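You operate a simulated robot arm through the tools that you are given. There is no shell and no other tool. Be economical: measure what you need, move in short steps, check, and stop when the job is done.

You are at the controls of a simulated robot arm. One attempt, no reset.

Task
Push the long chest upper left lid shut. Press the freezer mute button three times. Put two of the ink bottles from the top of the freezer bench on the cherry table top. Take the grey plough and put it on the berry blank. Open the lab top drawer, put the middle setting block in the inside of the lab top drawer, then shut the drawer. Open the berry table drawer, take the medium metal weight and put it inside and shut the drawer again. Do these in any order. Set down upright: ink bottle, middle setting block.
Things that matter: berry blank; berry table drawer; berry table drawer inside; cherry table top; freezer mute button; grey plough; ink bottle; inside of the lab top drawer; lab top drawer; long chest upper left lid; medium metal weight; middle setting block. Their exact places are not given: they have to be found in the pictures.

Only the result counts: the job must be done as asked and must still hold three seconds after the hand-in. Knocking over, shifting, dropping, spilling or breaking anything else fails it. Lids that push on must go on centred and level and be pressed home; caps that screw on are set level and turned clockwise until they are tight.

Robot
A 6-joint arm with a two-finger gripper on a trunk, on a base that drives. Base frame: it is fixed to the floor where the robot stands at the start and does not move with it; the origin is under the middle of the robot, x ahead of it, y to its left, z up. Lengths are in mm, angles in degrees, forces in N, time in s.
Its first joint turns from -166.0 to 166.0 degrees. Places, roughly: berry blank [750, -6750, 1000]; berry table drawer [-1500, -800, 700]; berry table drawer inside [-1500, -700, 700]; cherry table top [-2200, -5400, 900]; freezer mute button [300, -2100, 1400]; grey plough [-1500, -7000, 1000]; ink bottle [750, -3750, 1000]; inside of the lab top drawer [600, -7300, 700]; lab top drawer [500, -7300, 700]; long chest upper left lid [700, 0, 900]; medium metal weight [-2000, -1000, 750]; middle setting block [-1250, -8250, 1000]. Payload 3.43 kg.
The tool frame sits at the grasp point between the pads (the TCP): z along the fingers, y along the line on which they close. The tips reach 20 mm beyond it. The gripper opens to 190 mm. The gripper's body begins 248 mm behind the TCP.
Orientation is that of the tool frame in the base frame, as a unit quaternion [x, y, z, w]. With the fingers straight down and closing along the base's y, the tool's x points along the base's -x, its y along +y and its z along -z.

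Tools
- The arm moves only by the tool play_rows. Its argument "targets" is a list that holds one entry, the list of rows, each a list of 7 numbers: the shift along the tool's x, y, z in mm, then the turn, a rotation vector about the tool's x, y, z in degrees, then the finger opening in mm, from 0 to 190. In form: [[[tx, ty, tz, rx, ry, rz, hand], ...]]. A call has 1 to 12 rows; each row shifts and turns the commanded pose from where the row before left it, along the tool's axes as they then stand. Each row takes 0.2 s and may step no farther than 50 mm and 8.6 degrees from the row before; otherwise, or with a gripper value out of range, the whole call is refused. Where a pose cannot be reached the arm comes as near as it can. A force on the tool above 40 N (or 10 N above the force at the start of the call, whichever is more), or a blocked arm, ends the call early, and 0.2 s more pass. The fingers move at their own pace (about 45 mm/s each) and stop on an object; they squeeze with about 40 N. The grip force told is the motor's: it shows also when the fingers shut on nothing. Time passes only in rows, and 0.2 s behind the last, so rows that do not move let the fingers close. The reply holds the time, the measured pose of the TCP, the force on the tool along the base axes, the opening and the grip force, in the units named above and with some noise, with the torque about the TCP (base axes, N m) and any sound that the robot's microphone picked up.
- Cameras (640 x 400 px; columns grow to the right, rows downward): "scene" is now at [-30.2, 112.9, 1298]; the picture's right is [-0.95, -0.33, -0.00], its down [-0.17, 0.50, -0.85] and it looks along [0.28, -0.80, -0.53] (base axes); focal length 214 px, centre (320, 200). "wrist" rides on the gripper at [70, -8, -288] in the tool frame; the picture's right is [0.12, 0.99, 0.00], its down [-0.96, 0.12, -0.25] and it looks along [-0.25, 0.03, 0.97] (tool axes); focal length 261 px, centre (320, 200).
- grab_frame(camera): a new picture of that camera. No time passes.
- raise_lower(by): slides the trunk up (or, below 0, down) by that many mm; the arm and the scene camera ride with it, the base frame stays. It gives what a move gives, with no picture.
- steer(legs): drives the robot by 1 to 6 legs, each [ahead, turn to the left] in mm and degrees, along the robot's own axes; the way and the turn of a leg run together, so that a leg with both is an arc; at most 1500 mm and 180 degrees a leg. The arm and the cameras ride along, it lands a little off, and it stops where it bumps. It gives what a move gives.
- turn_head(pan, tilt): turns the head with the scene camera to pan (to the left, within 155 degrees either way) and tilt (down, from -29 to 69), counted from straight ahead of the robot. It gives what a move gives.
- measure_at(camera, pixels): for up to 12 pixels [column, row] of the newest picture of that camera ("zoom" is the newest enlarged one), the place [x, y, z] in the base frame of the surface seen there, good to about 2 mm. No time passes.
- zoom(camera, box): a new picture of the part [left, top, right, bottom] of that camera's present view, enlarged. No time passes.
- hand_in(): hands the job in; it is judged then, once.

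Keep the steps short. Do not move on a guess: measure, check each grasp and each placing, and mend mistakes. In all there are 322 turns and 206 pictures (those below and enlarged ones count). Leave the gripper open and the arm clear of the work at the hand-in unless told otherwise, and finish with a single line.

The tools are called after "Request:" as a command line: name --argument value ..., lists and objects as JSON in quotes. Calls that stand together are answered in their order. play_rows: Moves the arm, as the interface text tells. Its arguments: {"type":"object","properties":{"targets":{"type":"array","items":{"type":"array","items":{"type":"array","items":{"type":"number"}}}}},"required":["targets"]} The other tools are called the same way: raise_lower (by) slides the trunk up or down; steer (legs) drives the base; turn_head (pan, tilt) turns the head that bears the scene camera; grab_frame (camera) takes a picture; measure_at (camera, pixels) gives the place of the surface under pixels of a picture; zoom (camera, box) takes an enlarged picture of a part of a camera's view; hand_in () hands the job in.

At the start:

```text
time: 0.0
tcp_pos: [-319.1, -646.6, 1139.9]
tool_rot: [0.0, 1.0, 0.0, 0.0]
ft_force: [0.9, 0.3, 0.5]
wrist_torque: [-0.01, -0.01, 0.02]
width: 190.0
grasp_force: 0.1
trunk travel left (down, up): [-100.0, 140.0]
robot x, y, heading: [-1.3, -3.9, -0.2]
head pan, tilt: [-71.0, 32.2]
```

scene: 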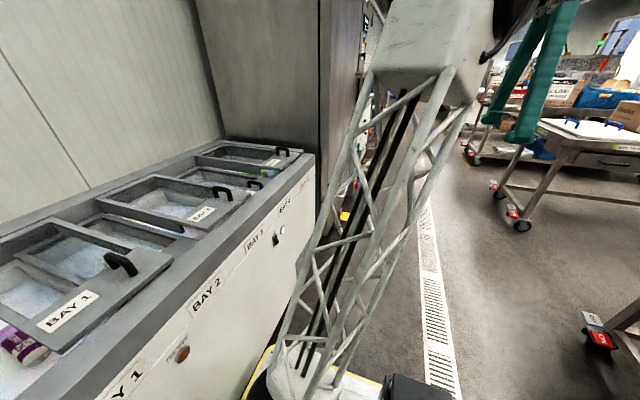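
wrist: 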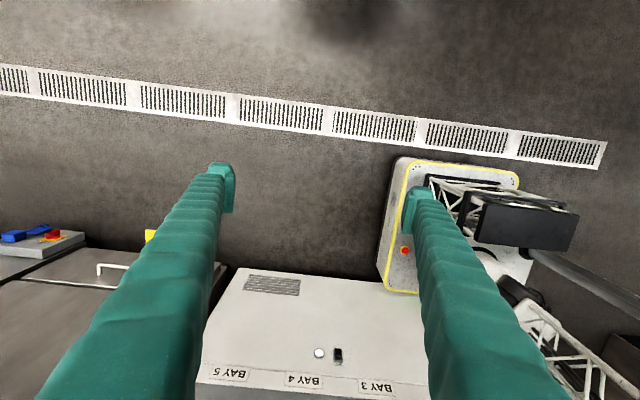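

I see a chest with sliding lids ahead of the robot. I'll look straight at it.

Request:
turn_head --pan 0 --tilt 35

Request:
grab_frame --camera "scene"

```text
time: 1.4
tcp_pos: [-319.1, -646.5, 1140.0]
tool_rot: [0.0, 1.0, 0.0, 0.0]
ft_force: [0.5, -0.8, -0.1]
wrist_torque: [-0.02, -0.03, -0.01]
width: 189.9
grasp_force: 0.0
trunk travel left (down, up): [-100.0, 140.0]
robot x, y, heading: [2.3, 0.5, -0.0]
head pan, tilt: [0.0, 35.0]
```

```text
203 pictures are left
```

scene: 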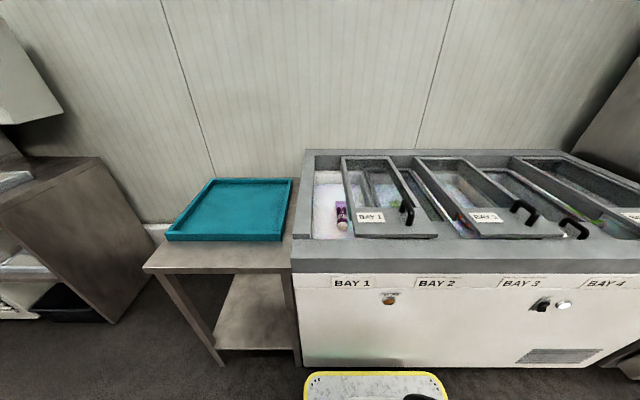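

The BAY 1 lid is slid right, leaving an opening on the left. I zoom in and measure.

Request:
zoom --camera "scene" --box '[290, 140, 640, 330]'

Request:
measure_at --camera "scene" --pixels '[[346, 190], [352, 236], [432, 236], [406, 213], [400, 204], [342, 158], [306, 240], [310, 155], [385, 163], [424, 227], [490, 235], [522, 210]]'

```text
1.83 times, centred on (465, 235) of scene
```

zoom: 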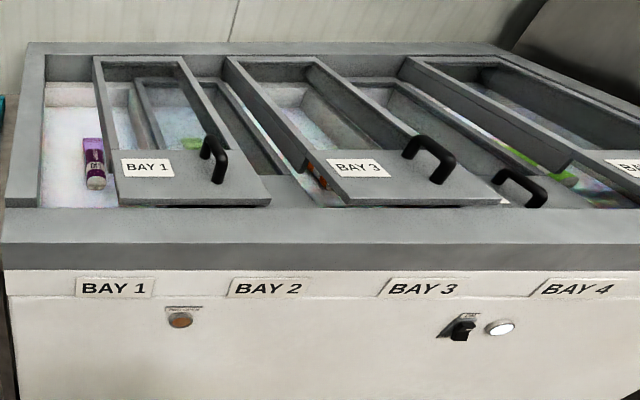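

```text
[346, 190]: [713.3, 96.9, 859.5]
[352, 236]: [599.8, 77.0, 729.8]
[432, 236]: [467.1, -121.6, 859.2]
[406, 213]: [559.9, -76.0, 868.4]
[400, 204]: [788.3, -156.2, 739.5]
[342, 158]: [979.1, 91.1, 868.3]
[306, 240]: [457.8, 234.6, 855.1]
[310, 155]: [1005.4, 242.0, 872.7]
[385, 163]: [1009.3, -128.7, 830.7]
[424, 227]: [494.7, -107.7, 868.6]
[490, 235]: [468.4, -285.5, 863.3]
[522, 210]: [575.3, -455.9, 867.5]
```

I'll measure the handle and the lid edges in the enlarged view.

Request:
measure_at --camera "zoom" --pixels '[[208, 143], [222, 150], [219, 178], [206, 155], [268, 200], [118, 200], [95, 60], [183, 60], [36, 205], [44, 60], [230, 60], [345, 204]]'

Request:
zoom --camera "scene" --box '[300, 145, 460, 245]'

```text
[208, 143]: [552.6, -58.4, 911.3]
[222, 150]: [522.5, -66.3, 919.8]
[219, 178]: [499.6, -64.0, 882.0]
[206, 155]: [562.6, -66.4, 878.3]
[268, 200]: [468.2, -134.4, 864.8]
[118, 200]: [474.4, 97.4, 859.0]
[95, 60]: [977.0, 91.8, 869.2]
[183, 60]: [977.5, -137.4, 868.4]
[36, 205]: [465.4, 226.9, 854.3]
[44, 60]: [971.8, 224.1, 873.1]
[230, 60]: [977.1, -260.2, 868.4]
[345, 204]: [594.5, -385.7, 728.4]
```

```text
4.00 times, centred on (380, 195) of scene
```

zoom: 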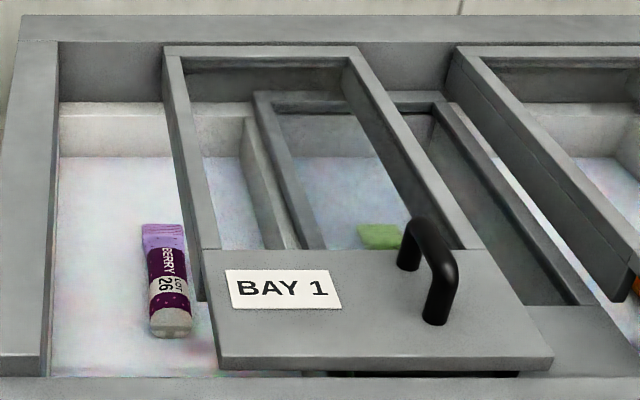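

The lid has to slide left about 128 mm. The handle is at about (531, -65), z 868–920. I'll close the fingers and move the arm above a spot to the right of the handle.

Request:
play_rows --targets '[[[-40.5, 24.6, 0, 0, 0, 0, 100], [-40.5, 24.6, 0, 0, 0, 0, 50], [-40.5, 24.6, 0, 0, 0, 0, 0], [-40.5, 24.6, 0, 0, 0, 0, 0], [-40.5, 24.6, 0, 0, 0, 0, 0], [-40.5, 24.6, 0, 0, 0, 0, 0], [-40.5, 24.6, 0, 0, 0, 0, 0], [-40.5, 24.6, 0, 0, 0, 0, 0], [-40.5, 24.6, 0, 0, 0, 0, 0], [-40.5, 24.6, 0, 0, 0, 0, 0], [-40.5, 24.6, 0, 0, 0, 0, 0], [-40.5, 24.6, 0, 0, 0, 0, 0]]]'

Request:
play_rows --targets '[[[-40.5, 24.6, 0, 0, 0, 0, 0], [-40.5, 24.6, 0, 0, 0, 0, 0], [-40.5, 24.6, 0, 0, 0, 0, 0], [-40.5, 24.6, 0, 0, 0, 0, 0], [-40.5, 24.6, 0, 0, 0, 0, 0], [-40.5, 24.6, 0, 0, 0, 0, 0], [-40.5, 24.6, 0, 0, 0, 0, 0], [-40.5, 24.6, 0, 0, 0, 0, 0], [-40.5, 24.6, 0, 0, 0, 0, 0]]]'

Request:
grab_frame --camera "scene"

```text
time: 4.0
tcp_pos: [170.8, -361.2, 1128.6]
tool_rot: [0.0, 1.0, 0.014, -0.004]
ft_force: [-0.9, -0.6, -0.2]
wrist_torque: [0.04, -0.04, -0.01]
width: 0.1
grasp_force: 33.7
trunk travel left (down, up): [-100.0, 140.0]
robot x, y, heading: [-3.3, -1.6, -0.3]
head pan, tilt: [0.0, 35.0]
```

```text
time: 6.0
tcp_pos: [531.3, -127.1, 1140.4]
tool_rot: [0.0, 1.0, 0.0, 0.001]
ft_force: [-1.0, 1.1, 0.8]
wrist_torque: [0.03, -0.23, -0.02]
width: 0.0
grasp_force: 34.3
trunk travel left (down, up): [-100.0, 140.0]
robot x, y, heading: [-1.7, -1.2, 0.2]
head pan, tilt: [0.0, 35.0]
```

```text
200 pictures are left
```

scene: 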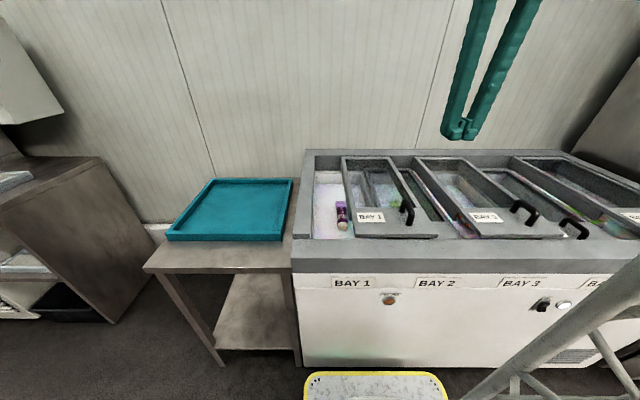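

The gripper is clear, and the spot below it is free. I lower to z 905, then push left gently.

Request:
play_rows --targets '[[[0, 0, 48, 0, 0, 0, 0], [0, 0, 48, 0, 0, 0, 0], [0, 0, 48, 0, 0, 0, 0], [0, 0, 48, 0, 0, 0, 0], [0, 0, 43, 0, 0, 0, 0]]]'

Request:
play_rows --targets '[[[0, 15, 0, 0, 0, 0, 0], [0, 15, 0, 0, 0, 0, 0], [0, 15, 0, 0, 0, 0, 0], [0, 15, 0, 0, 0, 0, 0], [0, 15, 0, 0, 0, 0, 0], [0, 15, 0, 0, 0, 0, 0], [0, 15, 0, 0, 0, 0, 0], [0, 15, 0, 0, 0, 0, 0], [0, 15, 0, 0, 0, 0, 0], [0, 10, 0, 0, 0, 0, 0], [0, 10, 0, 0, 0, 0, 0]]]'

Request:
grab_frame --camera "scene"

```text
time: 7.2
tcp_pos: [530.3, -126.8, 903.2]
tool_rot: [-0.001, 1.0, 0.001, 0.0]
ft_force: [0.0, 0.3, 0.1]
wrist_torque: [-0.02, -0.05, 0.0]
width: 0.2
grasp_force: 34.0
trunk travel left (down, up): [-100.0, 140.0]
robot x, y, heading: [-0.7, 0.5, 0.0]
head pan, tilt: [0.0, 35.0]
```

```text
time: 9.7
tcp_pos: [533.1, 19.0, 907.0]
tool_rot: [0.002, 1.0, -0.004, 0.0]
ft_force: [-0.4, -15.7, 1.8]
wrist_torque: [0.17, 0.02, -0.03]
width: 0.0
grasp_force: 34.4
trunk travel left (down, up): [-100.0, 140.0]
robot x, y, heading: [-0.7, 0.3, -0.4]
head pan, tilt: [0.0, 35.0]
stopped in row 11: the force on the tool passed its limit at 47 N (the readings are from after the stop); the commanded pose is now the measured one
```

```text
199 pictures are left
```

scene: 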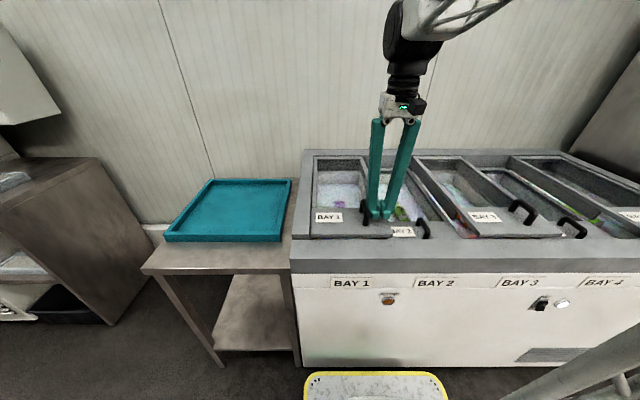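

The lid slid left until it met a stop. I back off, lift and check that the left edge is closed.

Request:
play_rows --targets '[[[0, -20, 0, 0, 0, 0, 0], [0, 0, -48, 0, 0, 0, 0], [0, 0, -48, 0, 0, 0, 0], [0, 0, -48, 0, 0, 0, 0], [0, 0, -48, 0, 0, 0, 0], [0, 0, -48, 0, 0, 0, 0]]]'

Request:
zoom --camera "scene" --box '[290, 145, 450, 245]'

Request:
measure_at --camera "zoom" --pixels '[[90, 370], [100, 370], [105, 60], [120, 60], [85, 200], [95, 200], [400, 370], [320, 255]]'

```text
time: 11.1
tcp_pos: [531.5, 1.7, 1145.0]
tool_rot: [0.002, 1.0, -0.003, 0.0]
ft_force: [-0.6, -0.4, -0.1]
wrist_torque: [0.01, 0.0, -0.01]
width: 0.2
grasp_force: 34.7
trunk travel left (down, up): [-100.0, 140.0]
robot x, y, heading: [2.1, -1.3, -0.0]
head pan, tilt: [0.0, 35.0]
```

```text
4.00 times, centred on (370, 195) of scene
```

zoom: 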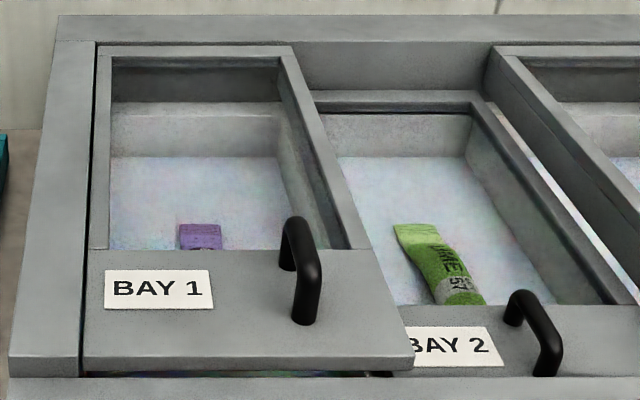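

```text
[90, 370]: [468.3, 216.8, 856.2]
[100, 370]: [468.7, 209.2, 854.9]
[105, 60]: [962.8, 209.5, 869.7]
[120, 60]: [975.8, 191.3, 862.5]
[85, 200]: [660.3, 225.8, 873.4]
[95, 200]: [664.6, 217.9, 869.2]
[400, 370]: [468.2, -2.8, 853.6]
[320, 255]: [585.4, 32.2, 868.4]
```

The BAY 1 lid is against the left frame. Now I look around the room to plan driving.

Request:
turn_head --pan -90 --tilt 20

Request:
grab_frame --camera "scene"

Request:
turn_head --pan -140 --tilt 20

Request:
grab_frame --camera "scene"

```text
time: 12.7
tcp_pos: [530.1, 1.9, 1144.2]
tool_rot: [0.002, 1.0, -0.004, 0.0]
ft_force: [0.2, 0.7, -0.5]
wrist_torque: [0.0, -0.02, 0.0]
width: 0.0
grasp_force: 34.5
trunk travel left (down, up): [-100.0, 140.0]
robot x, y, heading: [-2.1, -1.8, -0.2]
head pan, tilt: [-90.0, 20.0]
```

```text
197 pictures are left
```

scene: 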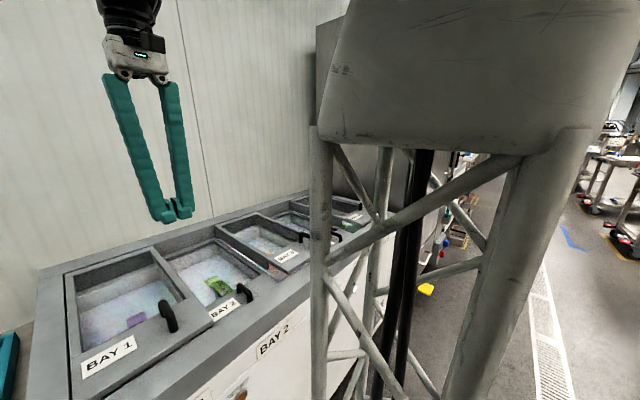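

```text
time: 13.9
tcp_pos: [531.4, 0.8, 1144.6]
tool_rot: [0.002, 1.0, -0.003, 0.0]
ft_force: [0.6, -0.3, -0.5]
wrist_torque: [0.01, -0.01, 0.02]
width: 0.0
grasp_force: 34.7
trunk travel left (down, up): [-100.0, 140.0]
robot x, y, heading: [0.4, -0.5, -0.5]
head pan, tilt: [-140.0, 20.0]
```

```text
196 pictures are left
```

scene: 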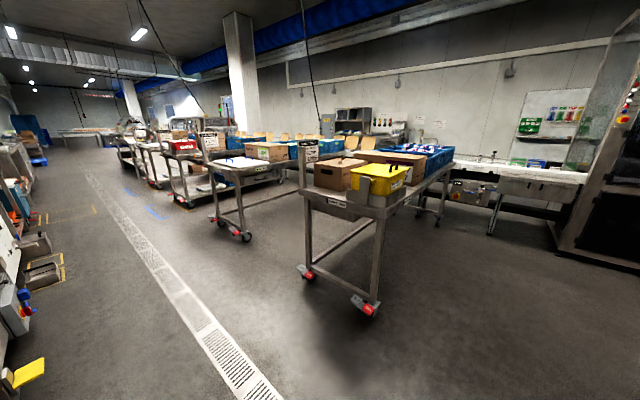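

I zoom on the nearest tables and measure them; berry table is expected near (-1500, -800).

Request:
zoom --camera "scene" --box '[180, 100, 480, 290]'

Request:
measure_at --camera "scene" --pixels '[[380, 210], [318, 190], [445, 165], [355, 300], [312, 270], [220, 170], [295, 150], [240, 230], [165, 270], [225, 350], [350, 350], [500, 330]]'

```text
2.11 times, centred on (330, 195) of scene
```

zoom: 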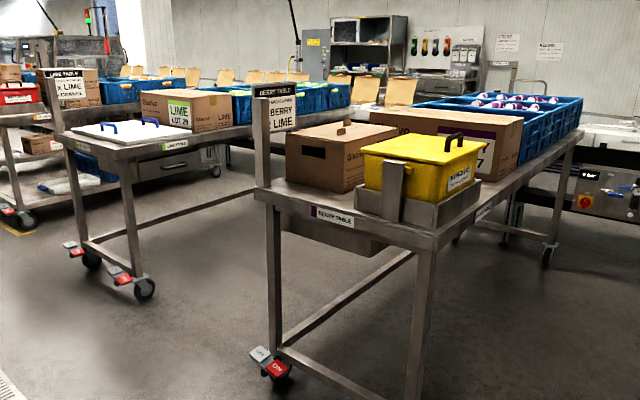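

```text
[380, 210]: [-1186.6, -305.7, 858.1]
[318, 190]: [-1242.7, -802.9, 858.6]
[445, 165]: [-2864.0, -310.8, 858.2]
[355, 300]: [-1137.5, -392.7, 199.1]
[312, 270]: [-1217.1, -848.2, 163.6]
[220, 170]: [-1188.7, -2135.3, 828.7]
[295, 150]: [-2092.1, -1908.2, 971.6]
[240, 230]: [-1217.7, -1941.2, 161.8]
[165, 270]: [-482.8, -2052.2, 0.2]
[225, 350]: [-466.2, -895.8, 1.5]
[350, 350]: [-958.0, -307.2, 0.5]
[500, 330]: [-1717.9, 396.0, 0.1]
```

Berry table spans x −1140…−2900, y −300…−850; drawer side faces −y. I retract the arm to x≈350, then turn and drive into the aisle.

Request:
play_rows --targets '[[[45, 0, 0, 0, 0, 0, 0], [45, 0, 0, 0, 0, 0, 0], [45, 0, 0, 0, 0, 0, 0], [45, 0, 0, 0, 0, 0, 0]]]'

Request:
steer --legs '[[0, -113], [1400, 0]]'

Request:
turn_head --pan -60 --tilt 20

Request:
grab_frame --camera "scene"

```text
time: 14.9
tcp_pos: [351.4, 1.8, 1143.6]
tool_rot: [0.002, 1.0, -0.003, -0.001]
ft_force: [0.6, -0.2, -0.9]
wrist_torque: [-0.01, 0.28, 0.02]
width: 0.0
grasp_force: 34.8
trunk travel left (down, up): [-100.0, 140.0]
robot x, y, heading: [1.1, 0.9, -0.6]
head pan, tilt: [-140.0, 20.0]
```

```text
time: 26.6
tcp_pos: [-586.8, -1618.1, 1144.8]
tool_rot: [0.821, 0.571, -0.002, -0.002]
ft_force: [-0.6, 0.3, 0.6]
wrist_torque: [0.03, -0.01, 0.03]
width: 0.0
grasp_force: 34.0
trunk travel left (down, up): [-100.0, 140.0]
robot x, y, heading: [-469.3, -1285.3, -110.4]
head pan, tilt: [-140.0, 20.0]
```

```text
time: 28.1
tcp_pos: [-585.7, -1617.1, 1143.3]
tool_rot: [0.821, 0.572, -0.001, -0.002]
ft_force: [-0.3, 0.5, 0.0]
wrist_torque: [-0.02, 0.01, 0.02]
width: 0.1
grasp_force: 33.9
trunk travel left (down, up): [-100.0, 140.0]
robot x, y, heading: [-469.5, -1286.0, -110.1]
head pan, tilt: [-60.0, 20.0]
```

```text
194 pictures are left
```

scene: 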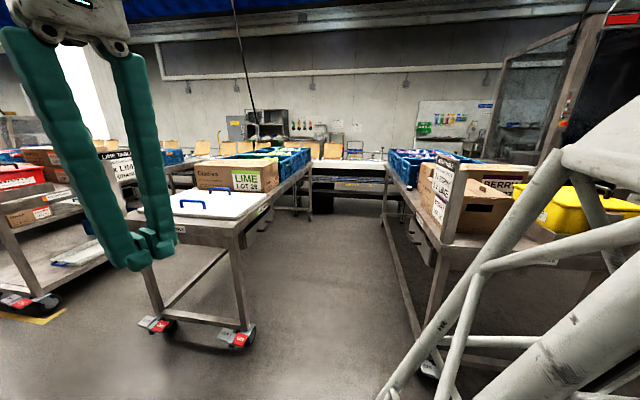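

The aisle between the lime and berry tables is clear. I drive in, and then look at the berry drawer.

Request:
steer --legs '[[0, -65], [1000, 0]]'

Request:
turn_head --pan -70 --tilt 35

Request:
grab_frame --camera "scene"

```text
time: 36.3
tcp_pos: [-1811.9, -1388.2, 1144.2]
tool_rot: [0.999, 0.037, 0.001, -0.003]
ft_force: [0.0, 0.4, -0.7]
wrist_torque: [-0.02, 0.0, -0.01]
width: 0.0
grasp_force: 34.4
trunk travel left (down, up): [-100.0, 140.0]
robot x, y, heading: [-1459.6, -1359.9, -176.1]
head pan, tilt: [-60.0, 20.0]
```

```text
time: 37.0
tcp_pos: [-1810.0, -1388.4, 1145.3]
tool_rot: [0.999, 0.037, 0.0, -0.003]
ft_force: [-1.1, 0.8, -0.2]
wrist_torque: [0.02, 0.01, -0.01]
width: 0.2
grasp_force: 34.6
trunk travel left (down, up): [-100.0, 140.0]
robot x, y, heading: [-1456.5, -1359.3, -175.8]
head pan, tilt: [-70.0, 35.0]
```

```text
193 pictures are left
```

scene: 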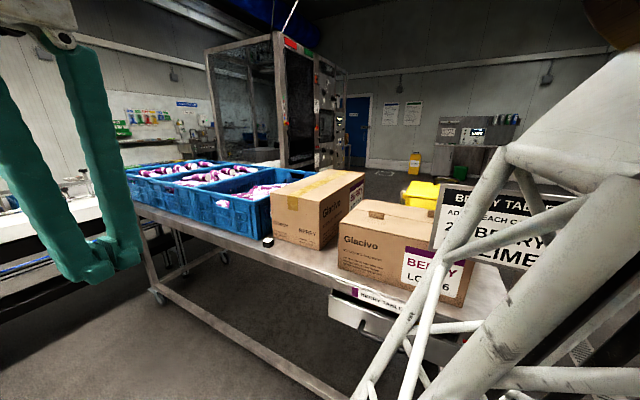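

I measure the drawer, the small dark thing at (268,242) and the boxes.

Request:
measure_at --camera "scene" --pixels '[[268, 242], [360, 315], [300, 200], [400, 215], [455, 300], [340, 285], [250, 345], [200, 178], [470, 200], [268, 248]]'

Request:
zoom --camera "scene" --box '[220, 200, 460, 350]'

```text
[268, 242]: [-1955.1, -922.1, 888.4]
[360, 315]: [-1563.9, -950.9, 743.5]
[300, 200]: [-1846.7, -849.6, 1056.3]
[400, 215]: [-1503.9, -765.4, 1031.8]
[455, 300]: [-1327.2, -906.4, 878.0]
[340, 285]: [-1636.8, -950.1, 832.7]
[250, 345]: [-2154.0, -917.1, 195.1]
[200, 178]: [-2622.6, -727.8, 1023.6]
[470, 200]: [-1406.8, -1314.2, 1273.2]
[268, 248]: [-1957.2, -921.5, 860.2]
```

```text
2.67 times, centred on (340, 275) of scene
```

zoom: 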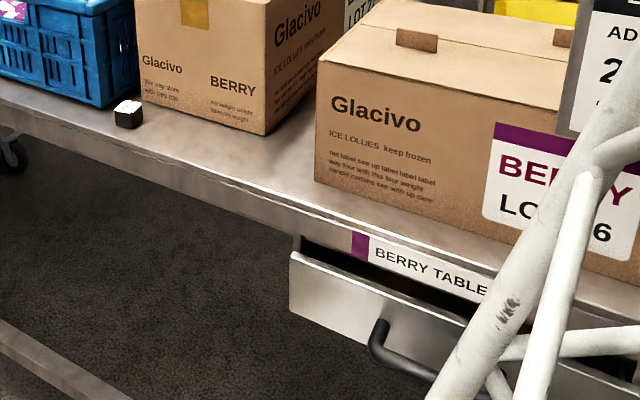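

The black cube at (-1955, -922, 860–888) seems to be the weight, and the drawer stands at x ≈ -1640…-1300 and y ≈ -950. I'll drive on to x≈-1950, so the drawer can open past me, and turn toward the table.

Request:
steer --legs '[[440, 0], [0, -94]]'

Request:
turn_head --pan -30 --tilt 45

Request:
grab_frame --camera "scene"

```text
time: 43.9
tcp_pos: [-1898.6, -1040.7, 1143.4]
tool_rot: [-0.704, 0.71, -0.002, 0.003]
ft_force: [0.6, 0.1, -0.3]
wrist_torque: [-0.02, 0.01, -0.01]
width: 0.1
grasp_force: 33.9
trunk travel left (down, up): [-100.0, 140.0]
robot x, y, heading: [-1895.0, -1394.2, 89.6]
head pan, tilt: [-70.0, 35.0]
```

```text
time: 45.0
tcp_pos: [-1898.1, -1041.1, 1144.3]
tool_rot: [-0.705, 0.71, -0.002, 0.001]
ft_force: [1.1, -0.4, -0.2]
wrist_torque: [0.0, 0.02, 0.0]
width: 0.0
grasp_force: 34.1
trunk travel left (down, up): [-100.0, 140.0]
robot x, y, heading: [-1897.3, -1392.5, 89.5]
head pan, tilt: [-30.0, 45.0]
```

```text
191 pictures are left
```

scene: 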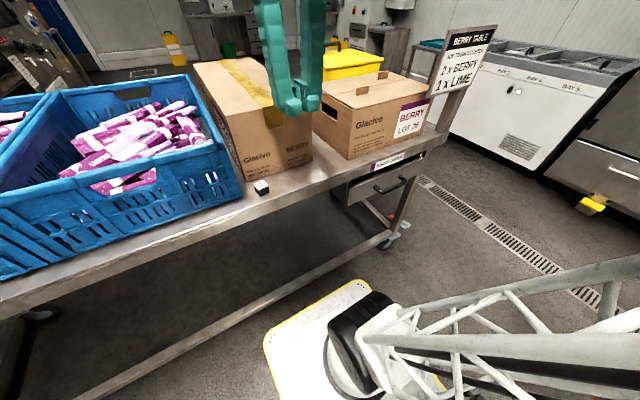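

Request:
zoom --camera "scene" --box '[230, 130, 430, 255]'

Request:
measure_at --camera "zoom" --pixels '[[370, 200], [375, 245], [600, 170], [455, 190], [550, 150], [458, 178], [500, 172], [575, 162], [100, 178], [92, 200], [115, 198], [372, 180]]'

```text
3.20 times, centred on (330, 192) of scene
```

zoom: 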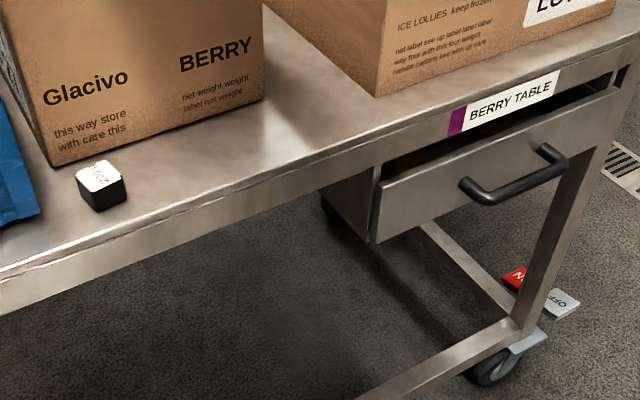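

```text
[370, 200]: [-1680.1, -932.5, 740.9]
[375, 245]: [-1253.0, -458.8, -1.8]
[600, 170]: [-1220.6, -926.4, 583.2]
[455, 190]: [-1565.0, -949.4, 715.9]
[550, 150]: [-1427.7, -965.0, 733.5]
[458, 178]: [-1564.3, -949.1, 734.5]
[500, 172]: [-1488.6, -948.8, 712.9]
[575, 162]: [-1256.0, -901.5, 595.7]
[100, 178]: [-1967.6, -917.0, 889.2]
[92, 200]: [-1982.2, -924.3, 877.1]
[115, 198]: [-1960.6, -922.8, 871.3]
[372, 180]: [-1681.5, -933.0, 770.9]
```

Request:
measure_at --camera "zoom" --pixels '[[490, 200], [510, 192], [530, 184], [550, 176], [466, 185], [543, 150], [400, 200], [400, 187], [560, 120], [380, 238], [85, 185], [120, 180]]'

Request:
zoom --camera "scene" --box '[235, 170, 285, 205]'

```text
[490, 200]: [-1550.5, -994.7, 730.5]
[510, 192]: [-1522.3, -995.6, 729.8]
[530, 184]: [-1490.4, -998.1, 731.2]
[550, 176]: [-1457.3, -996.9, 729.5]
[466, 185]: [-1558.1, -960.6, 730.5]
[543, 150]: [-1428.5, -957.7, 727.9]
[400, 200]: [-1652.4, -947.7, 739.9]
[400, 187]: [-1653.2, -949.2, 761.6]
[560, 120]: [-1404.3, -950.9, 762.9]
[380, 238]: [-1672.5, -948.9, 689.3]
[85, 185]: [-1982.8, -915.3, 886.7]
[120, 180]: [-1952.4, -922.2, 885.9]
```

```text
11.43 times, centred on (260, 188) of scene
```

zoom: 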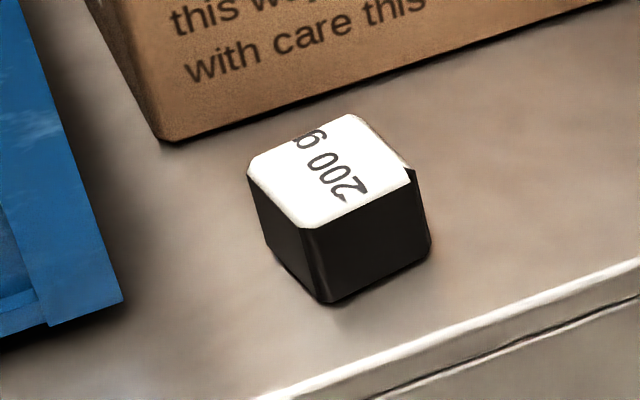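

The drawer handle bar runs at y ≈ -990, x -1560…-1430, z ≈ 728. The weight reads 200 g. I turn the tool so it closes along y.

Request:
play_rows --targets '[[[0, 0, 0, 0, 0, 8.2, 30], [0, 0, 0, 0, 0, 8.2, 36], [0, 0, 0, 0, 0, 8.2, 36], [0, 0, 0, 0, 0, 8.2, 36], [0, 0, 0, 0, 0, 8.2, 36], [0, 0, 0, 0, 0, 8.2, 36], [0, 0, 0, 0, 0, 8.2, 36], [0, 0, 0, 0, 0, 8.2, 36], [0, 0, 0, 0, 0, 8.2, 36], [0, 0, 0, 0, 0, 8.2, 36], [0, 0, 0, 0, 0, 8.2, 36]]]'

```text
time: 47.4
tcp_pos: [-1900.2, -1039.6, 1144.9]
tool_rot: [0.006, 1.0, -0.001, 0.003]
ft_force: [0.2, 0.3, -0.1]
wrist_torque: [-0.01, 0.04, -0.02]
width: 35.9
grasp_force: 0.0
trunk travel left (down, up): [-100.0, 140.0]
robot x, y, heading: [-1894.9, -1390.7, 89.5]
head pan, tilt: [-30.0, 45.0]
```

Now I move over to x≈-1494, tilt 12° so the body stays clear of the box, and descend partway.

Request:
play_rows --targets '[[[-40.6, 0, 0, 0, 0, 0, 36], [-40.6, 0, 0, 0, 0, 0, 36], [-40.6, 0, 0, 0, 0, 0, 36], [-40.6, 0, 0, 0, 0, 0, 36], [-40.6, 0, 0, 0, 0, 0, 36], [-40.6, 0, 0, 0, 0, 0, 36], [-40.6, 0, 0, 0, 0, 0, 36], [-40.6, 0, 0, 0, 0, 0, 36], [-40.6, 0, 0, 0, 0, 0, 36], [-40.6, 0, 0, 0, 0, 0, 36], [0, 0, 0, -6, 0, 0, 36], [0, 0, 0, -6, 0, 0, 36]]]'

Request:
play_rows --targets '[[[0, -10.4, 48.9, 0, 0, 0, 36], [0, -10.4, 48.9, 0, 0, 0, 36], [0, -10.4, 48.9, 0, 0, 0, 36], [0, -10.4, 48.9, 0, 0, 0, 36], [0, -10.4, 48.9, 0, 0, 0, 36], [0, -10.4, 48.9, 0, 0, 0, 36]]]'

Request:
grab_frame --camera "scene"

Request:
grab_frame --camera "wrist"

```text
time: 50.0
tcp_pos: [-1491.6, -1045.3, 1144.6]
tool_rot: [0.005, 0.995, 0.104, 0.003]
ft_force: [-1.5, 0.2, 0.3]
wrist_torque: [-0.07, 0.05, -0.03]
width: 36.0
grasp_force: 0.0
trunk travel left (down, up): [-100.0, 140.0]
robot x, y, heading: [-1897.1, -1394.8, 89.5]
head pan, tilt: [-30.0, 45.0]
```

```text
time: 51.4
tcp_pos: [-1491.8, -1044.6, 849.3]
tool_rot: [0.004, 0.995, 0.104, 0.004]
ft_force: [-0.2, 0.4, 0.5]
wrist_torque: [0.01, -0.07, -0.04]
width: 35.8
grasp_force: 0.0
trunk travel left (down, up): [-100.0, 140.0]
robot x, y, heading: [-1896.1, -1390.9, 89.5]
head pan, tilt: [-30.0, 45.0]
```

```text
188 pictures are left
```

scene: 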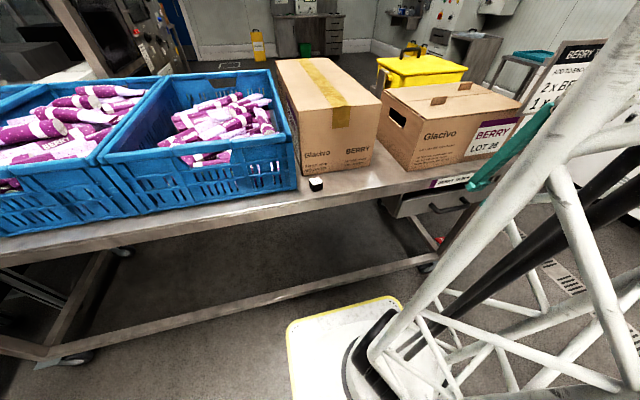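

```text
187 pictures are left
```

wrist: 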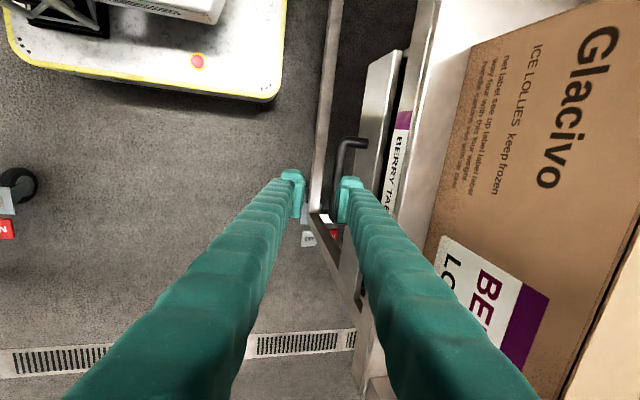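

I measure the bar and drawer front in the wrist view.

Request:
measure_at --camera "wrist" --pixels '[[340, 160], [345, 143], [360, 144], [335, 175], [374, 100], [385, 100], [410, 100], [430, 100], [338, 168], [374, 160]]'

```text
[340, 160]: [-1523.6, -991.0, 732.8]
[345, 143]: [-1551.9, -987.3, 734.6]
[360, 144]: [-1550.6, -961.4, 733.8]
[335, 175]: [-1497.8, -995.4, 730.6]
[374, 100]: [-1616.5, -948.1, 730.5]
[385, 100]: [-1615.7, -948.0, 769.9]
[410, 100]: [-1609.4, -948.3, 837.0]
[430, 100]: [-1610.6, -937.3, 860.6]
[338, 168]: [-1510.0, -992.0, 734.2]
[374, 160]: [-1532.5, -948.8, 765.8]
```

Bar centre y -991, top z 734. I narrow the opening to 28 and go over the bar and down.

Request:
play_rows --targets '[[[0, 0, 0, 0, 0, 0, 28], [0, 26.2, 5.6, 0, 0, 0, 28], [0, 26.2, 5.6, 0, 0, 0, 28], [0, -8.5, 39.8, 0, 0, 0, 28], [0, -8.5, 39.8, 0, 0, 0, 28], [0, -8.5, 39.8, 0, 0, 0, 28]]]'

Request:
grab_frame --camera "wrist"

```text
time: 52.6
tcp_pos: [-1492.7, -989.8, 770.4]
tool_rot: [0.004, 0.994, 0.108, 0.004]
ft_force: [-14.1, -14.9, 40.3]
wrist_torque: [1.71, 0.65, 0.8]
width: 26.3
grasp_force: 0.1
trunk travel left (down, up): [-100.0, 140.0]
robot x, y, heading: [-1897.1, -1389.8, 89.6]
head pan, tilt: [-30.0, 45.0]
stopped in row 6: the force on the tool passed its limit at 133 N (the readings are from after the stop); the commanded pose is now the measured one
```

```text
186 pictures are left
```

wrist: 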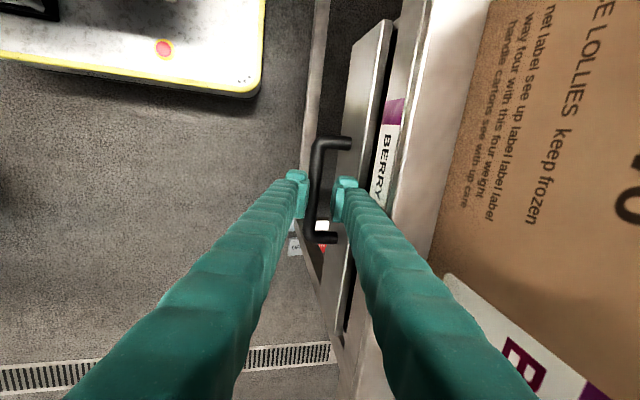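

The finger hit the table edge: the fingers flare outward toward the palm. I back off, tilt to 30°, and approach along the tool axis.

Request:
play_rows --targets '[[[0, 0, -40, 0, 0, 0, 24], [0, 0, -40, 0, 0, 0, 24], [0, 0, 0, -6, 0, 0, 24], [0, 0, 0, -6, 0, 0, 24], [0, 0, 0, -6, 0, 0, 24], [0, -23.5, 2, 0, 0, 0, 24], [0, -23.5, 2, 0, 0, 0, 24]]]'

Request:
grab_frame --camera "wrist"

```text
time: 54.2
tcp_pos: [-1493.4, -1043.4, 820.6]
tool_rot: [0.002, 0.965, 0.263, 0.005]
ft_force: [0.1, 0.6, 0.7]
wrist_torque: [-0.02, -0.06, -0.05]
width: 23.9
grasp_force: 0.0
trunk travel left (down, up): [-100.0, 140.0]
robot x, y, heading: [-1896.8, -1391.9, 89.4]
head pan, tilt: [-30.0, 45.0]
```

```text
185 pictures are left
```

wrist: 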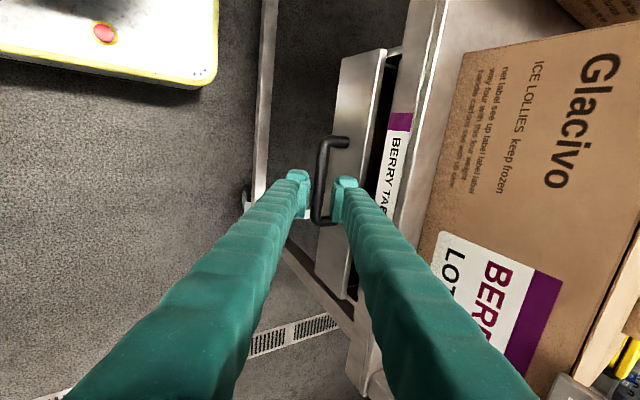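

The bar lies between the fingertips. I advance along the tool axis.

Request:
play_rows --targets '[[[0, 0, 25, 0, 0, 0, 24], [0, 0, 25, 0, 0, 0, 24], [0, 0, 25, 0, 0, 0, 24], [0, 0, 22, 0, 0, 0, 24]]]'

Request:
grab_frame --camera "wrist"

```text
time: 55.2
tcp_pos: [-1490.7, -995.2, 736.6]
tool_rot: [0.003, 0.965, 0.261, 0.005]
ft_force: [-0.3, -0.1, 0.5]
wrist_torque: [-0.02, -0.05, -0.01]
width: 24.1
grasp_force: 0.1
trunk travel left (down, up): [-100.0, 140.0]
robot x, y, heading: [-1899.1, -1392.6, 89.5]
head pan, tilt: [-30.0, 45.0]
```

```text
184 pictures are left
```

wrist: 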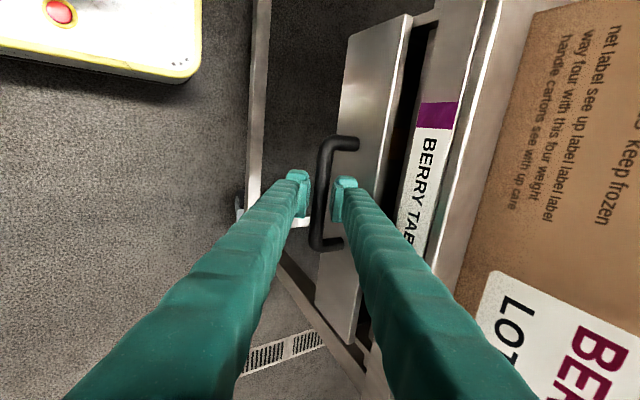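

The bar is between the pads. I close and check the grip.

Request:
play_rows --targets '[[[0, 0, 0, 0, 0, 0, 0], [0, 0, 0, 0, 0, 0, 0], [0, 0, 0, 0, 0, 0, 0]]]'

Request:
play_rows --targets '[[[0, -26, -15, 0, 0, 0, 0], [0, -26, -15, 0, 0, 0, 0], [0, -26, -15, 0, 0, 0, 0], [0, -26, -15, 0, 0, 0, 0], [0, -26, -15, 0, 0, 0, 0], [0, -26, -15, 0, 0, 0, 0], [0, -26, -15, 0, 0, 0, 0], [0, -26, -15, 0, 0, 0, 0]]]'

Request:
grab_frame --camera "wrist"

```text
time: 56.0
tcp_pos: [-1490.7, -994.5, 735.4]
tool_rot: [0.003, 0.965, 0.262, 0.006]
ft_force: [0.7, 1.5, 0.0]
wrist_torque: [0.01, -0.1, -0.04]
width: 15.6
grasp_force: 44.5
trunk travel left (down, up): [-100.0, 140.0]
robot x, y, heading: [-1897.6, -1391.0, 89.5]
head pan, tilt: [-30.0, 45.0]
```

```text
time: 57.8
tcp_pos: [-1491.8, -1236.6, 735.7]
tool_rot: [0.004, 0.965, 0.261, 0.006]
ft_force: [15.8, 1.5, 24.3]
wrist_torque: [0.04, -0.01, -0.42]
width: 15.6
grasp_force: 45.1
trunk travel left (down, up): [-100.0, 140.0]
robot x, y, heading: [-1896.5, -1389.5, 89.8]
head pan, tilt: [-30.0, 45.0]
```

```text
183 pictures are left
```

wrist: 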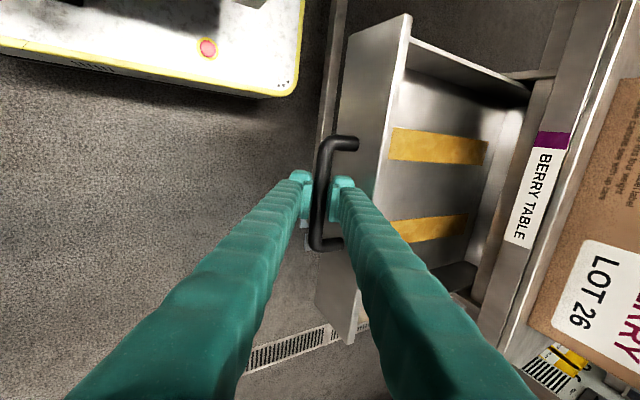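

The drawer is open about 240 mm. I release, back out, and head to the weight.

Request:
play_rows --targets '[[[0, 0, 0, 0, 0, 0, 26], [0, 0, 0, 0, 0, 0, 26], [0, 0, -40, 0, 0, 0, 26], [0, 0, -40, 0, 0, 0, 26], [0, 0, -45, 0, 0, 0, 26], [0, 0, -45, 6, 0, 0, 26], [0, 0, -45, 6, 0, 0, 40], [0, 0, -45, 6, 0, 0, 60], [0, 0, -30, 6, 0, 0, 80], [0, 0, -20, 6, 0, 0, 80]]]'

Request:
grab_frame --camera "scene"

```text
time: 60.0
tcp_pos: [-1494.3, -1363.3, 1014.5]
tool_rot: [0.003, 1.0, 0.002, 0.003]
ft_force: [-0.5, -0.4, 1.0]
wrist_torque: [0.06, -0.02, 0.0]
width: 80.1
grasp_force: 0.1
trunk travel left (down, up): [-100.0, 140.0]
robot x, y, heading: [-1897.9, -1394.8, 89.6]
head pan, tilt: [-30.0, 45.0]
```

```text
182 pictures are left
```

scene: 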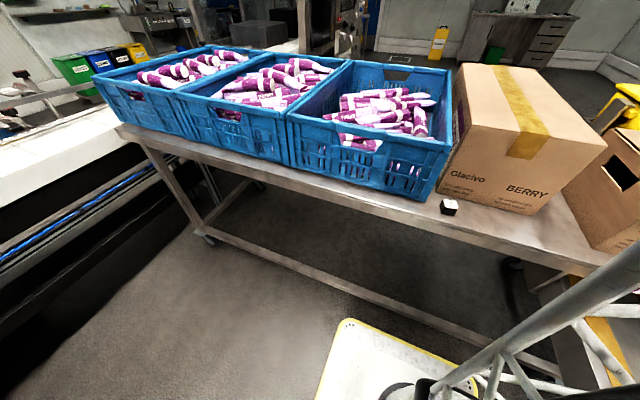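

I move above and in front of the weight to view it from the wrist camera.

Request:
play_rows --targets '[[[0, 20, -40, 0, 0, 0, 80], [0, 20, -40, 0, 0, 0, 80], [40, 20, -30, 0, 0, 0, 80], [40, 25, 0, 0, 0, 0, 80], [40, 25, 0, 0, 0, 0, 80], [40, 25, 0, 0, 0, 0, 80], [40, 25, 0, 0, 0, 0, 80], [40, 25, 0, 0, 0, 0, 80], [40, 25, 0, 0, 0, 0, 80], [40, 25, 0, 0, 0, 0, 80], [40, 25, 0, 0, 0, 0, 80], [40, 25, 0, 0, 0, 0, 80]]]'

Request:
play_rows --targets '[[[36, 25, 0, 0, 0, 0, 80], [36, 25, 0, 0, 0, 0, 80]]]'

Request:
grab_frame --camera "wrist"

```text
refused: row 3 steps farther than a row can; nothing moved
```

```text
time: 60.6
tcp_pos: [-1562.9, -1313.4, 1010.8]
tool_rot: [0.006, 1.0, 0.001, -0.002]
ft_force: [1.5, 0.4, -1.0]
wrist_torque: [-0.05, 0.36, -0.02]
width: 79.8
grasp_force: 0.0
trunk travel left (down, up): [-100.0, 140.0]
robot x, y, heading: [-1898.0, -1391.9, 89.6]
head pan, tilt: [-30.0, 45.0]
```

```text
181 pictures are left
```

wrist: 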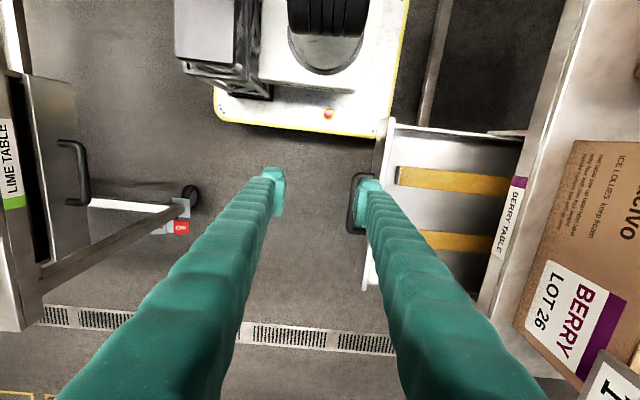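

Request:
play_rows --targets '[[[0, 20, -44, 0, 0, 0, 80], [0, 20, -44, 0, 0, 0, 80], [0, 20, -44, 0, 0, 0, 80], [43, 23, 0, 0, 0, 0, 80], [43, 23, 0, 0, 0, 0, 80], [43, 23, 0, 0, 0, 0, 80], [43, 23, 0, 0, 0, 0, 80], [43, 23, 0, 0, 0, 0, 80], [43, 23, 0, 0, 0, 0, 80], [43, 23, 0, 0, 0, 0, 80], [43, 23, 0, 0, 0, 0, 80], [43, 23, 0, 0, 0, 0, 80]]]'

Request:
grab_frame --camera "wrist"

```text
time: 62.0
tcp_pos: [-1625.6, -1163.2, 1100.9]
tool_rot: [0.029, 0.997, -0.042, -0.063]
ft_force: [-0.2, -0.6, -0.2]
wrist_torque: [0.1, -0.11, -0.03]
width: 80.0
grasp_force: 0.0
trunk travel left (down, up): [-100.0, 140.0]
robot x, y, heading: [-1894.7, -1393.2, 89.5]
head pan, tilt: [-30.0, 45.0]
stopped in row 7: the arm was blocked; the commanded pose is now the measured one
```

```text
180 pictures are left
```

wrist: 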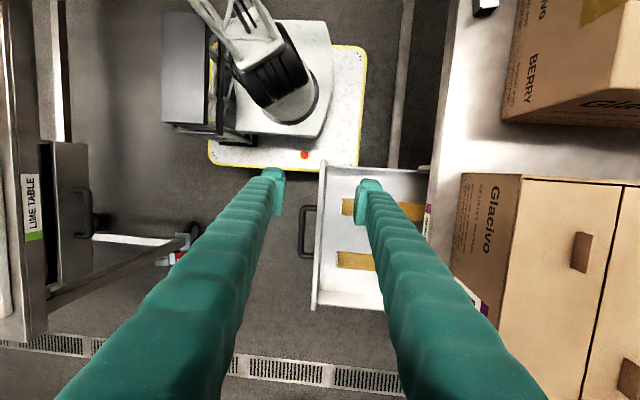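

The arm was blocked close to the body. I level the tool again, and move outward with a larger radius.

Request:
play_rows --targets '[[[-10, 35, -20, -2.4, -3.6, -1.7, 80], [-10, 35, -20, -2.4, -3.6, -1.7, 80], [0, 35, -20, 0, 0, 0, 80], [0, 40, 0, 0, 0, 0, 80]]]'

```text
time: 63.0
tcp_pos: [-1603.6, -1018.6, 1159.7]
tool_rot: [-0.001, 1.0, 0.002, 0.004]
ft_force: [-0.6, -0.8, 0.4]
wrist_torque: [0.17, -0.11, 0.02]
width: 80.0
grasp_force: 0.1
trunk travel left (down, up): [-100.0, 140.0]
robot x, y, heading: [-1894.1, -1390.2, 89.4]
head pan, tilt: [-30.0, 45.0]
```

Request:
play_rows --targets '[[[45, 5, 0, 0, 0, 0, 80], [45, 5, 0, 0, 0, 0, 80], [45, 5, 0, 0, 0, 0, 80], [45, 5, 0, 0, 0, 0, 80], [45, 5, 0, 0, 0, 0, 80], [45, 5, 0, 0, 0, 0, 80], [45, 5, 0, 0, 0, 0, 80], [45, 5, 0, 0, 0, 0, 80]]]'

Request:
grab_frame --camera "wrist"

```text
time: 64.8
tcp_pos: [-1964.3, -978.2, 1156.5]
tool_rot: [-0.001, 1.0, 0.002, 0.002]
ft_force: [0.1, 0.5, 0.2]
wrist_torque: [0.09, 0.06, -0.02]
width: 79.8
grasp_force: 0.1
trunk travel left (down, up): [-100.0, 140.0]
robot x, y, heading: [-1891.5, -1394.1, 89.7]
head pan, tilt: [-30.0, 45.0]
```

```text
179 pictures are left
```

wrist: 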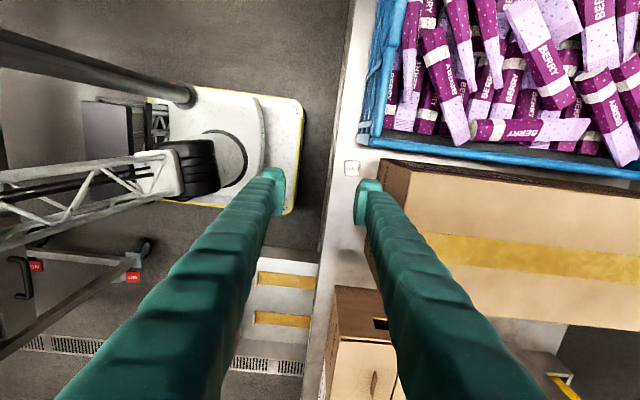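

Request:
zoom --camera "wrist" --box '[300, 120, 440, 210]'

Request:
measure_at --camera "wrist" --pixels '[[351, 168], [346, 162], [358, 162], [358, 174], [346, 174], [382, 165], [378, 190], [362, 143], [395, 163], [340, 200]]'

```text
4.44 times, centred on (370, 165) of wrist
```

zoom: 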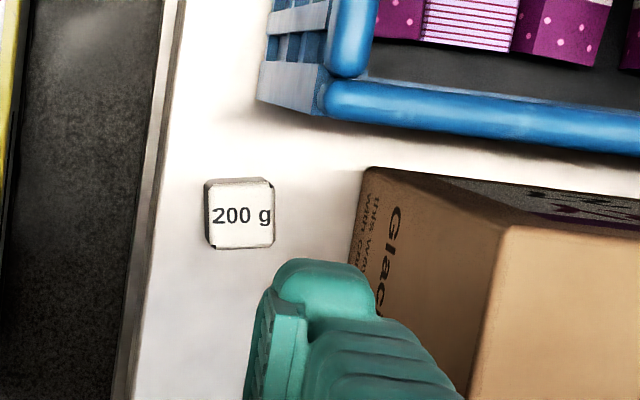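

```text
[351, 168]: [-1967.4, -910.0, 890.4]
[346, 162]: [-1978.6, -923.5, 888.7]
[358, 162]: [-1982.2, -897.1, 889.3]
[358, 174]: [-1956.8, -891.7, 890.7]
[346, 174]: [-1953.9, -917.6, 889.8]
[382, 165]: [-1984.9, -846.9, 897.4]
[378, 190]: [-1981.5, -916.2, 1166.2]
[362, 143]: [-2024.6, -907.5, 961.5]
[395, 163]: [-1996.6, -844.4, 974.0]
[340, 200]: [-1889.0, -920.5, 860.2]
```

The weight centre is (-1967, -909), top 890, rotated about 9° CCW, with the box and crate close behind. I'll grasp closing along x, leaning back 15°. First I turn the tool by -99°.

Request:
play_rows --targets '[[[0, 0, 0, 0, 0, -8.25, 70], [0, 0, 0, 0, 0, -8.25, 60], [0, 0, 0, 0, 0, -8.25, 54], [0, 0, 0, 0, 0, -8.25, 54], [0, 0, 0, 0, 0, -8.25, 54], [0, 0, 0, 0, 0, -8.25, 54], [0, 0, 0, 0, 0, -8.25, 54], [0, 0, 0, 0, 0, -8.25, 54], [0, 0, 0, 0, 0, -8.25, 54], [0, 0, 0, 0, 0, -8.25, 54], [0, 0, 0, 0, 0, -8.25, 54], [0, 0, 0, 0, 0, -8.25, 54]]]'

Request:
play_rows --targets '[[[0, 0, 0, 0, -7.5, 0, 54], [0, 0, 0, 0, -7.5, 0, 54], [0, 0, 45, 0, 0, 0, 54], [0, 0, 45, 0, 0, 0, 54], [0, 0, 45, 0, 0, 0, 54]]]'

Request:
grab_frame --camera "wrist"

```text
time: 67.5
tcp_pos: [-1961.5, -978.1, 1155.1]
tool_rot: [0.762, -0.648, 0.001, -0.003]
ft_force: [1.0, -0.1, -0.4]
wrist_torque: [-0.03, 0.02, 0.0]
width: 54.1
grasp_force: 0.0
trunk travel left (down, up): [-100.0, 140.0]
robot x, y, heading: [-1896.9, -1389.8, 89.6]
head pan, tilt: [-30.0, 45.0]
```

```text
time: 68.7
tcp_pos: [-1964.4, -942.8, 1025.4]
tool_rot: [0.754, -0.643, -0.098, -0.088]
ft_force: [-0.6, -0.5, 0.2]
wrist_torque: [0.06, 0.02, -0.01]
width: 53.9
grasp_force: 0.1
trunk travel left (down, up): [-100.0, 140.0]
robot x, y, heading: [-1897.4, -1389.3, 89.6]
head pan, tilt: [-30.0, 45.0]
```

```text
177 pictures are left
```

wrist: 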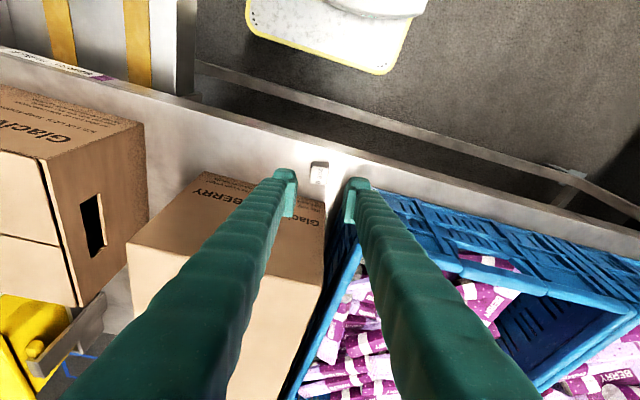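

Request:
zoom --camera "wrist" --box '[260, 140, 400, 228]'

Request:
measure_at --camera "wrist" --pixels '[[311, 163], [327, 164], [326, 184], [311, 184], [375, 200], [333, 240], [385, 192], [318, 205], [340, 185], [362, 215]]'

```text
4.55 times, centred on (330, 184) of wrist
```

zoom: 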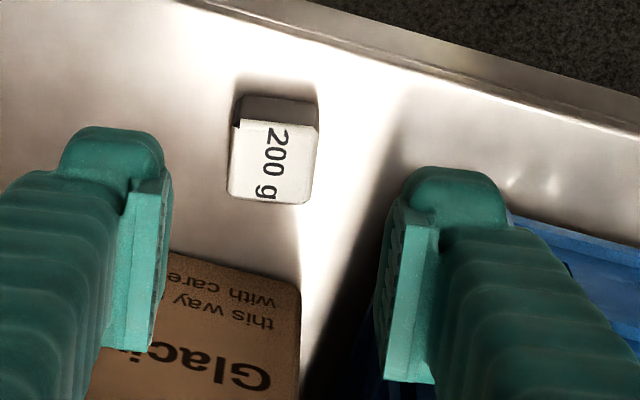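

```text
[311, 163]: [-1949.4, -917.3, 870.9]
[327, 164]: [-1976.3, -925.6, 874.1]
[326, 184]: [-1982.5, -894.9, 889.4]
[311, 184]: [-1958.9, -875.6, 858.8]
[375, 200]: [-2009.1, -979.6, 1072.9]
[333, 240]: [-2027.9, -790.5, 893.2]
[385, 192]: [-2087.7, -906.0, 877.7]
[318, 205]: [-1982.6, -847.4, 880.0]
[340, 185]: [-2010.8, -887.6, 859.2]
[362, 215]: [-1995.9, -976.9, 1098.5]
```

I nudge to align with the cube (centre about (-1966, -906)) and descend along the tool axis.

Request:
play_rows --targets '[[[8.7, -4.4, 0, 0, 0, -4, 54], [0, 0, 40, 0, 0, 0, 54], [0, 0, 40, 0, 0, 0, 54], [0, 0, 30, 0, 0, 0, 54], [0, 0, 29, 0, 0, 0, 54]]]'

Request:
grab_frame --camera "wrist"

```text
time: 69.8
tcp_pos: [-1966.1, -915.6, 888.3]
tool_rot: [0.776, -0.617, -0.096, -0.091]
ft_force: [0.3, -0.8, 0.0]
wrist_torque: [0.01, 0.02, -0.01]
width: 54.0
grasp_force: 0.0
trunk travel left (down, up): [-100.0, 140.0]
robot x, y, heading: [-1896.3, -1393.9, 89.8]
head pan, tilt: [-30.0, 45.0]
```

```text
175 pictures are left
```

wrist: 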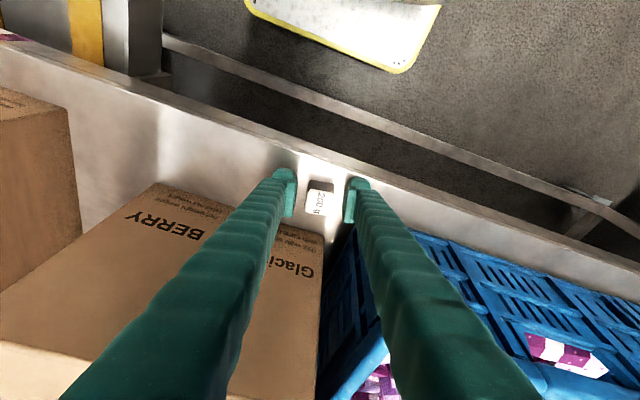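

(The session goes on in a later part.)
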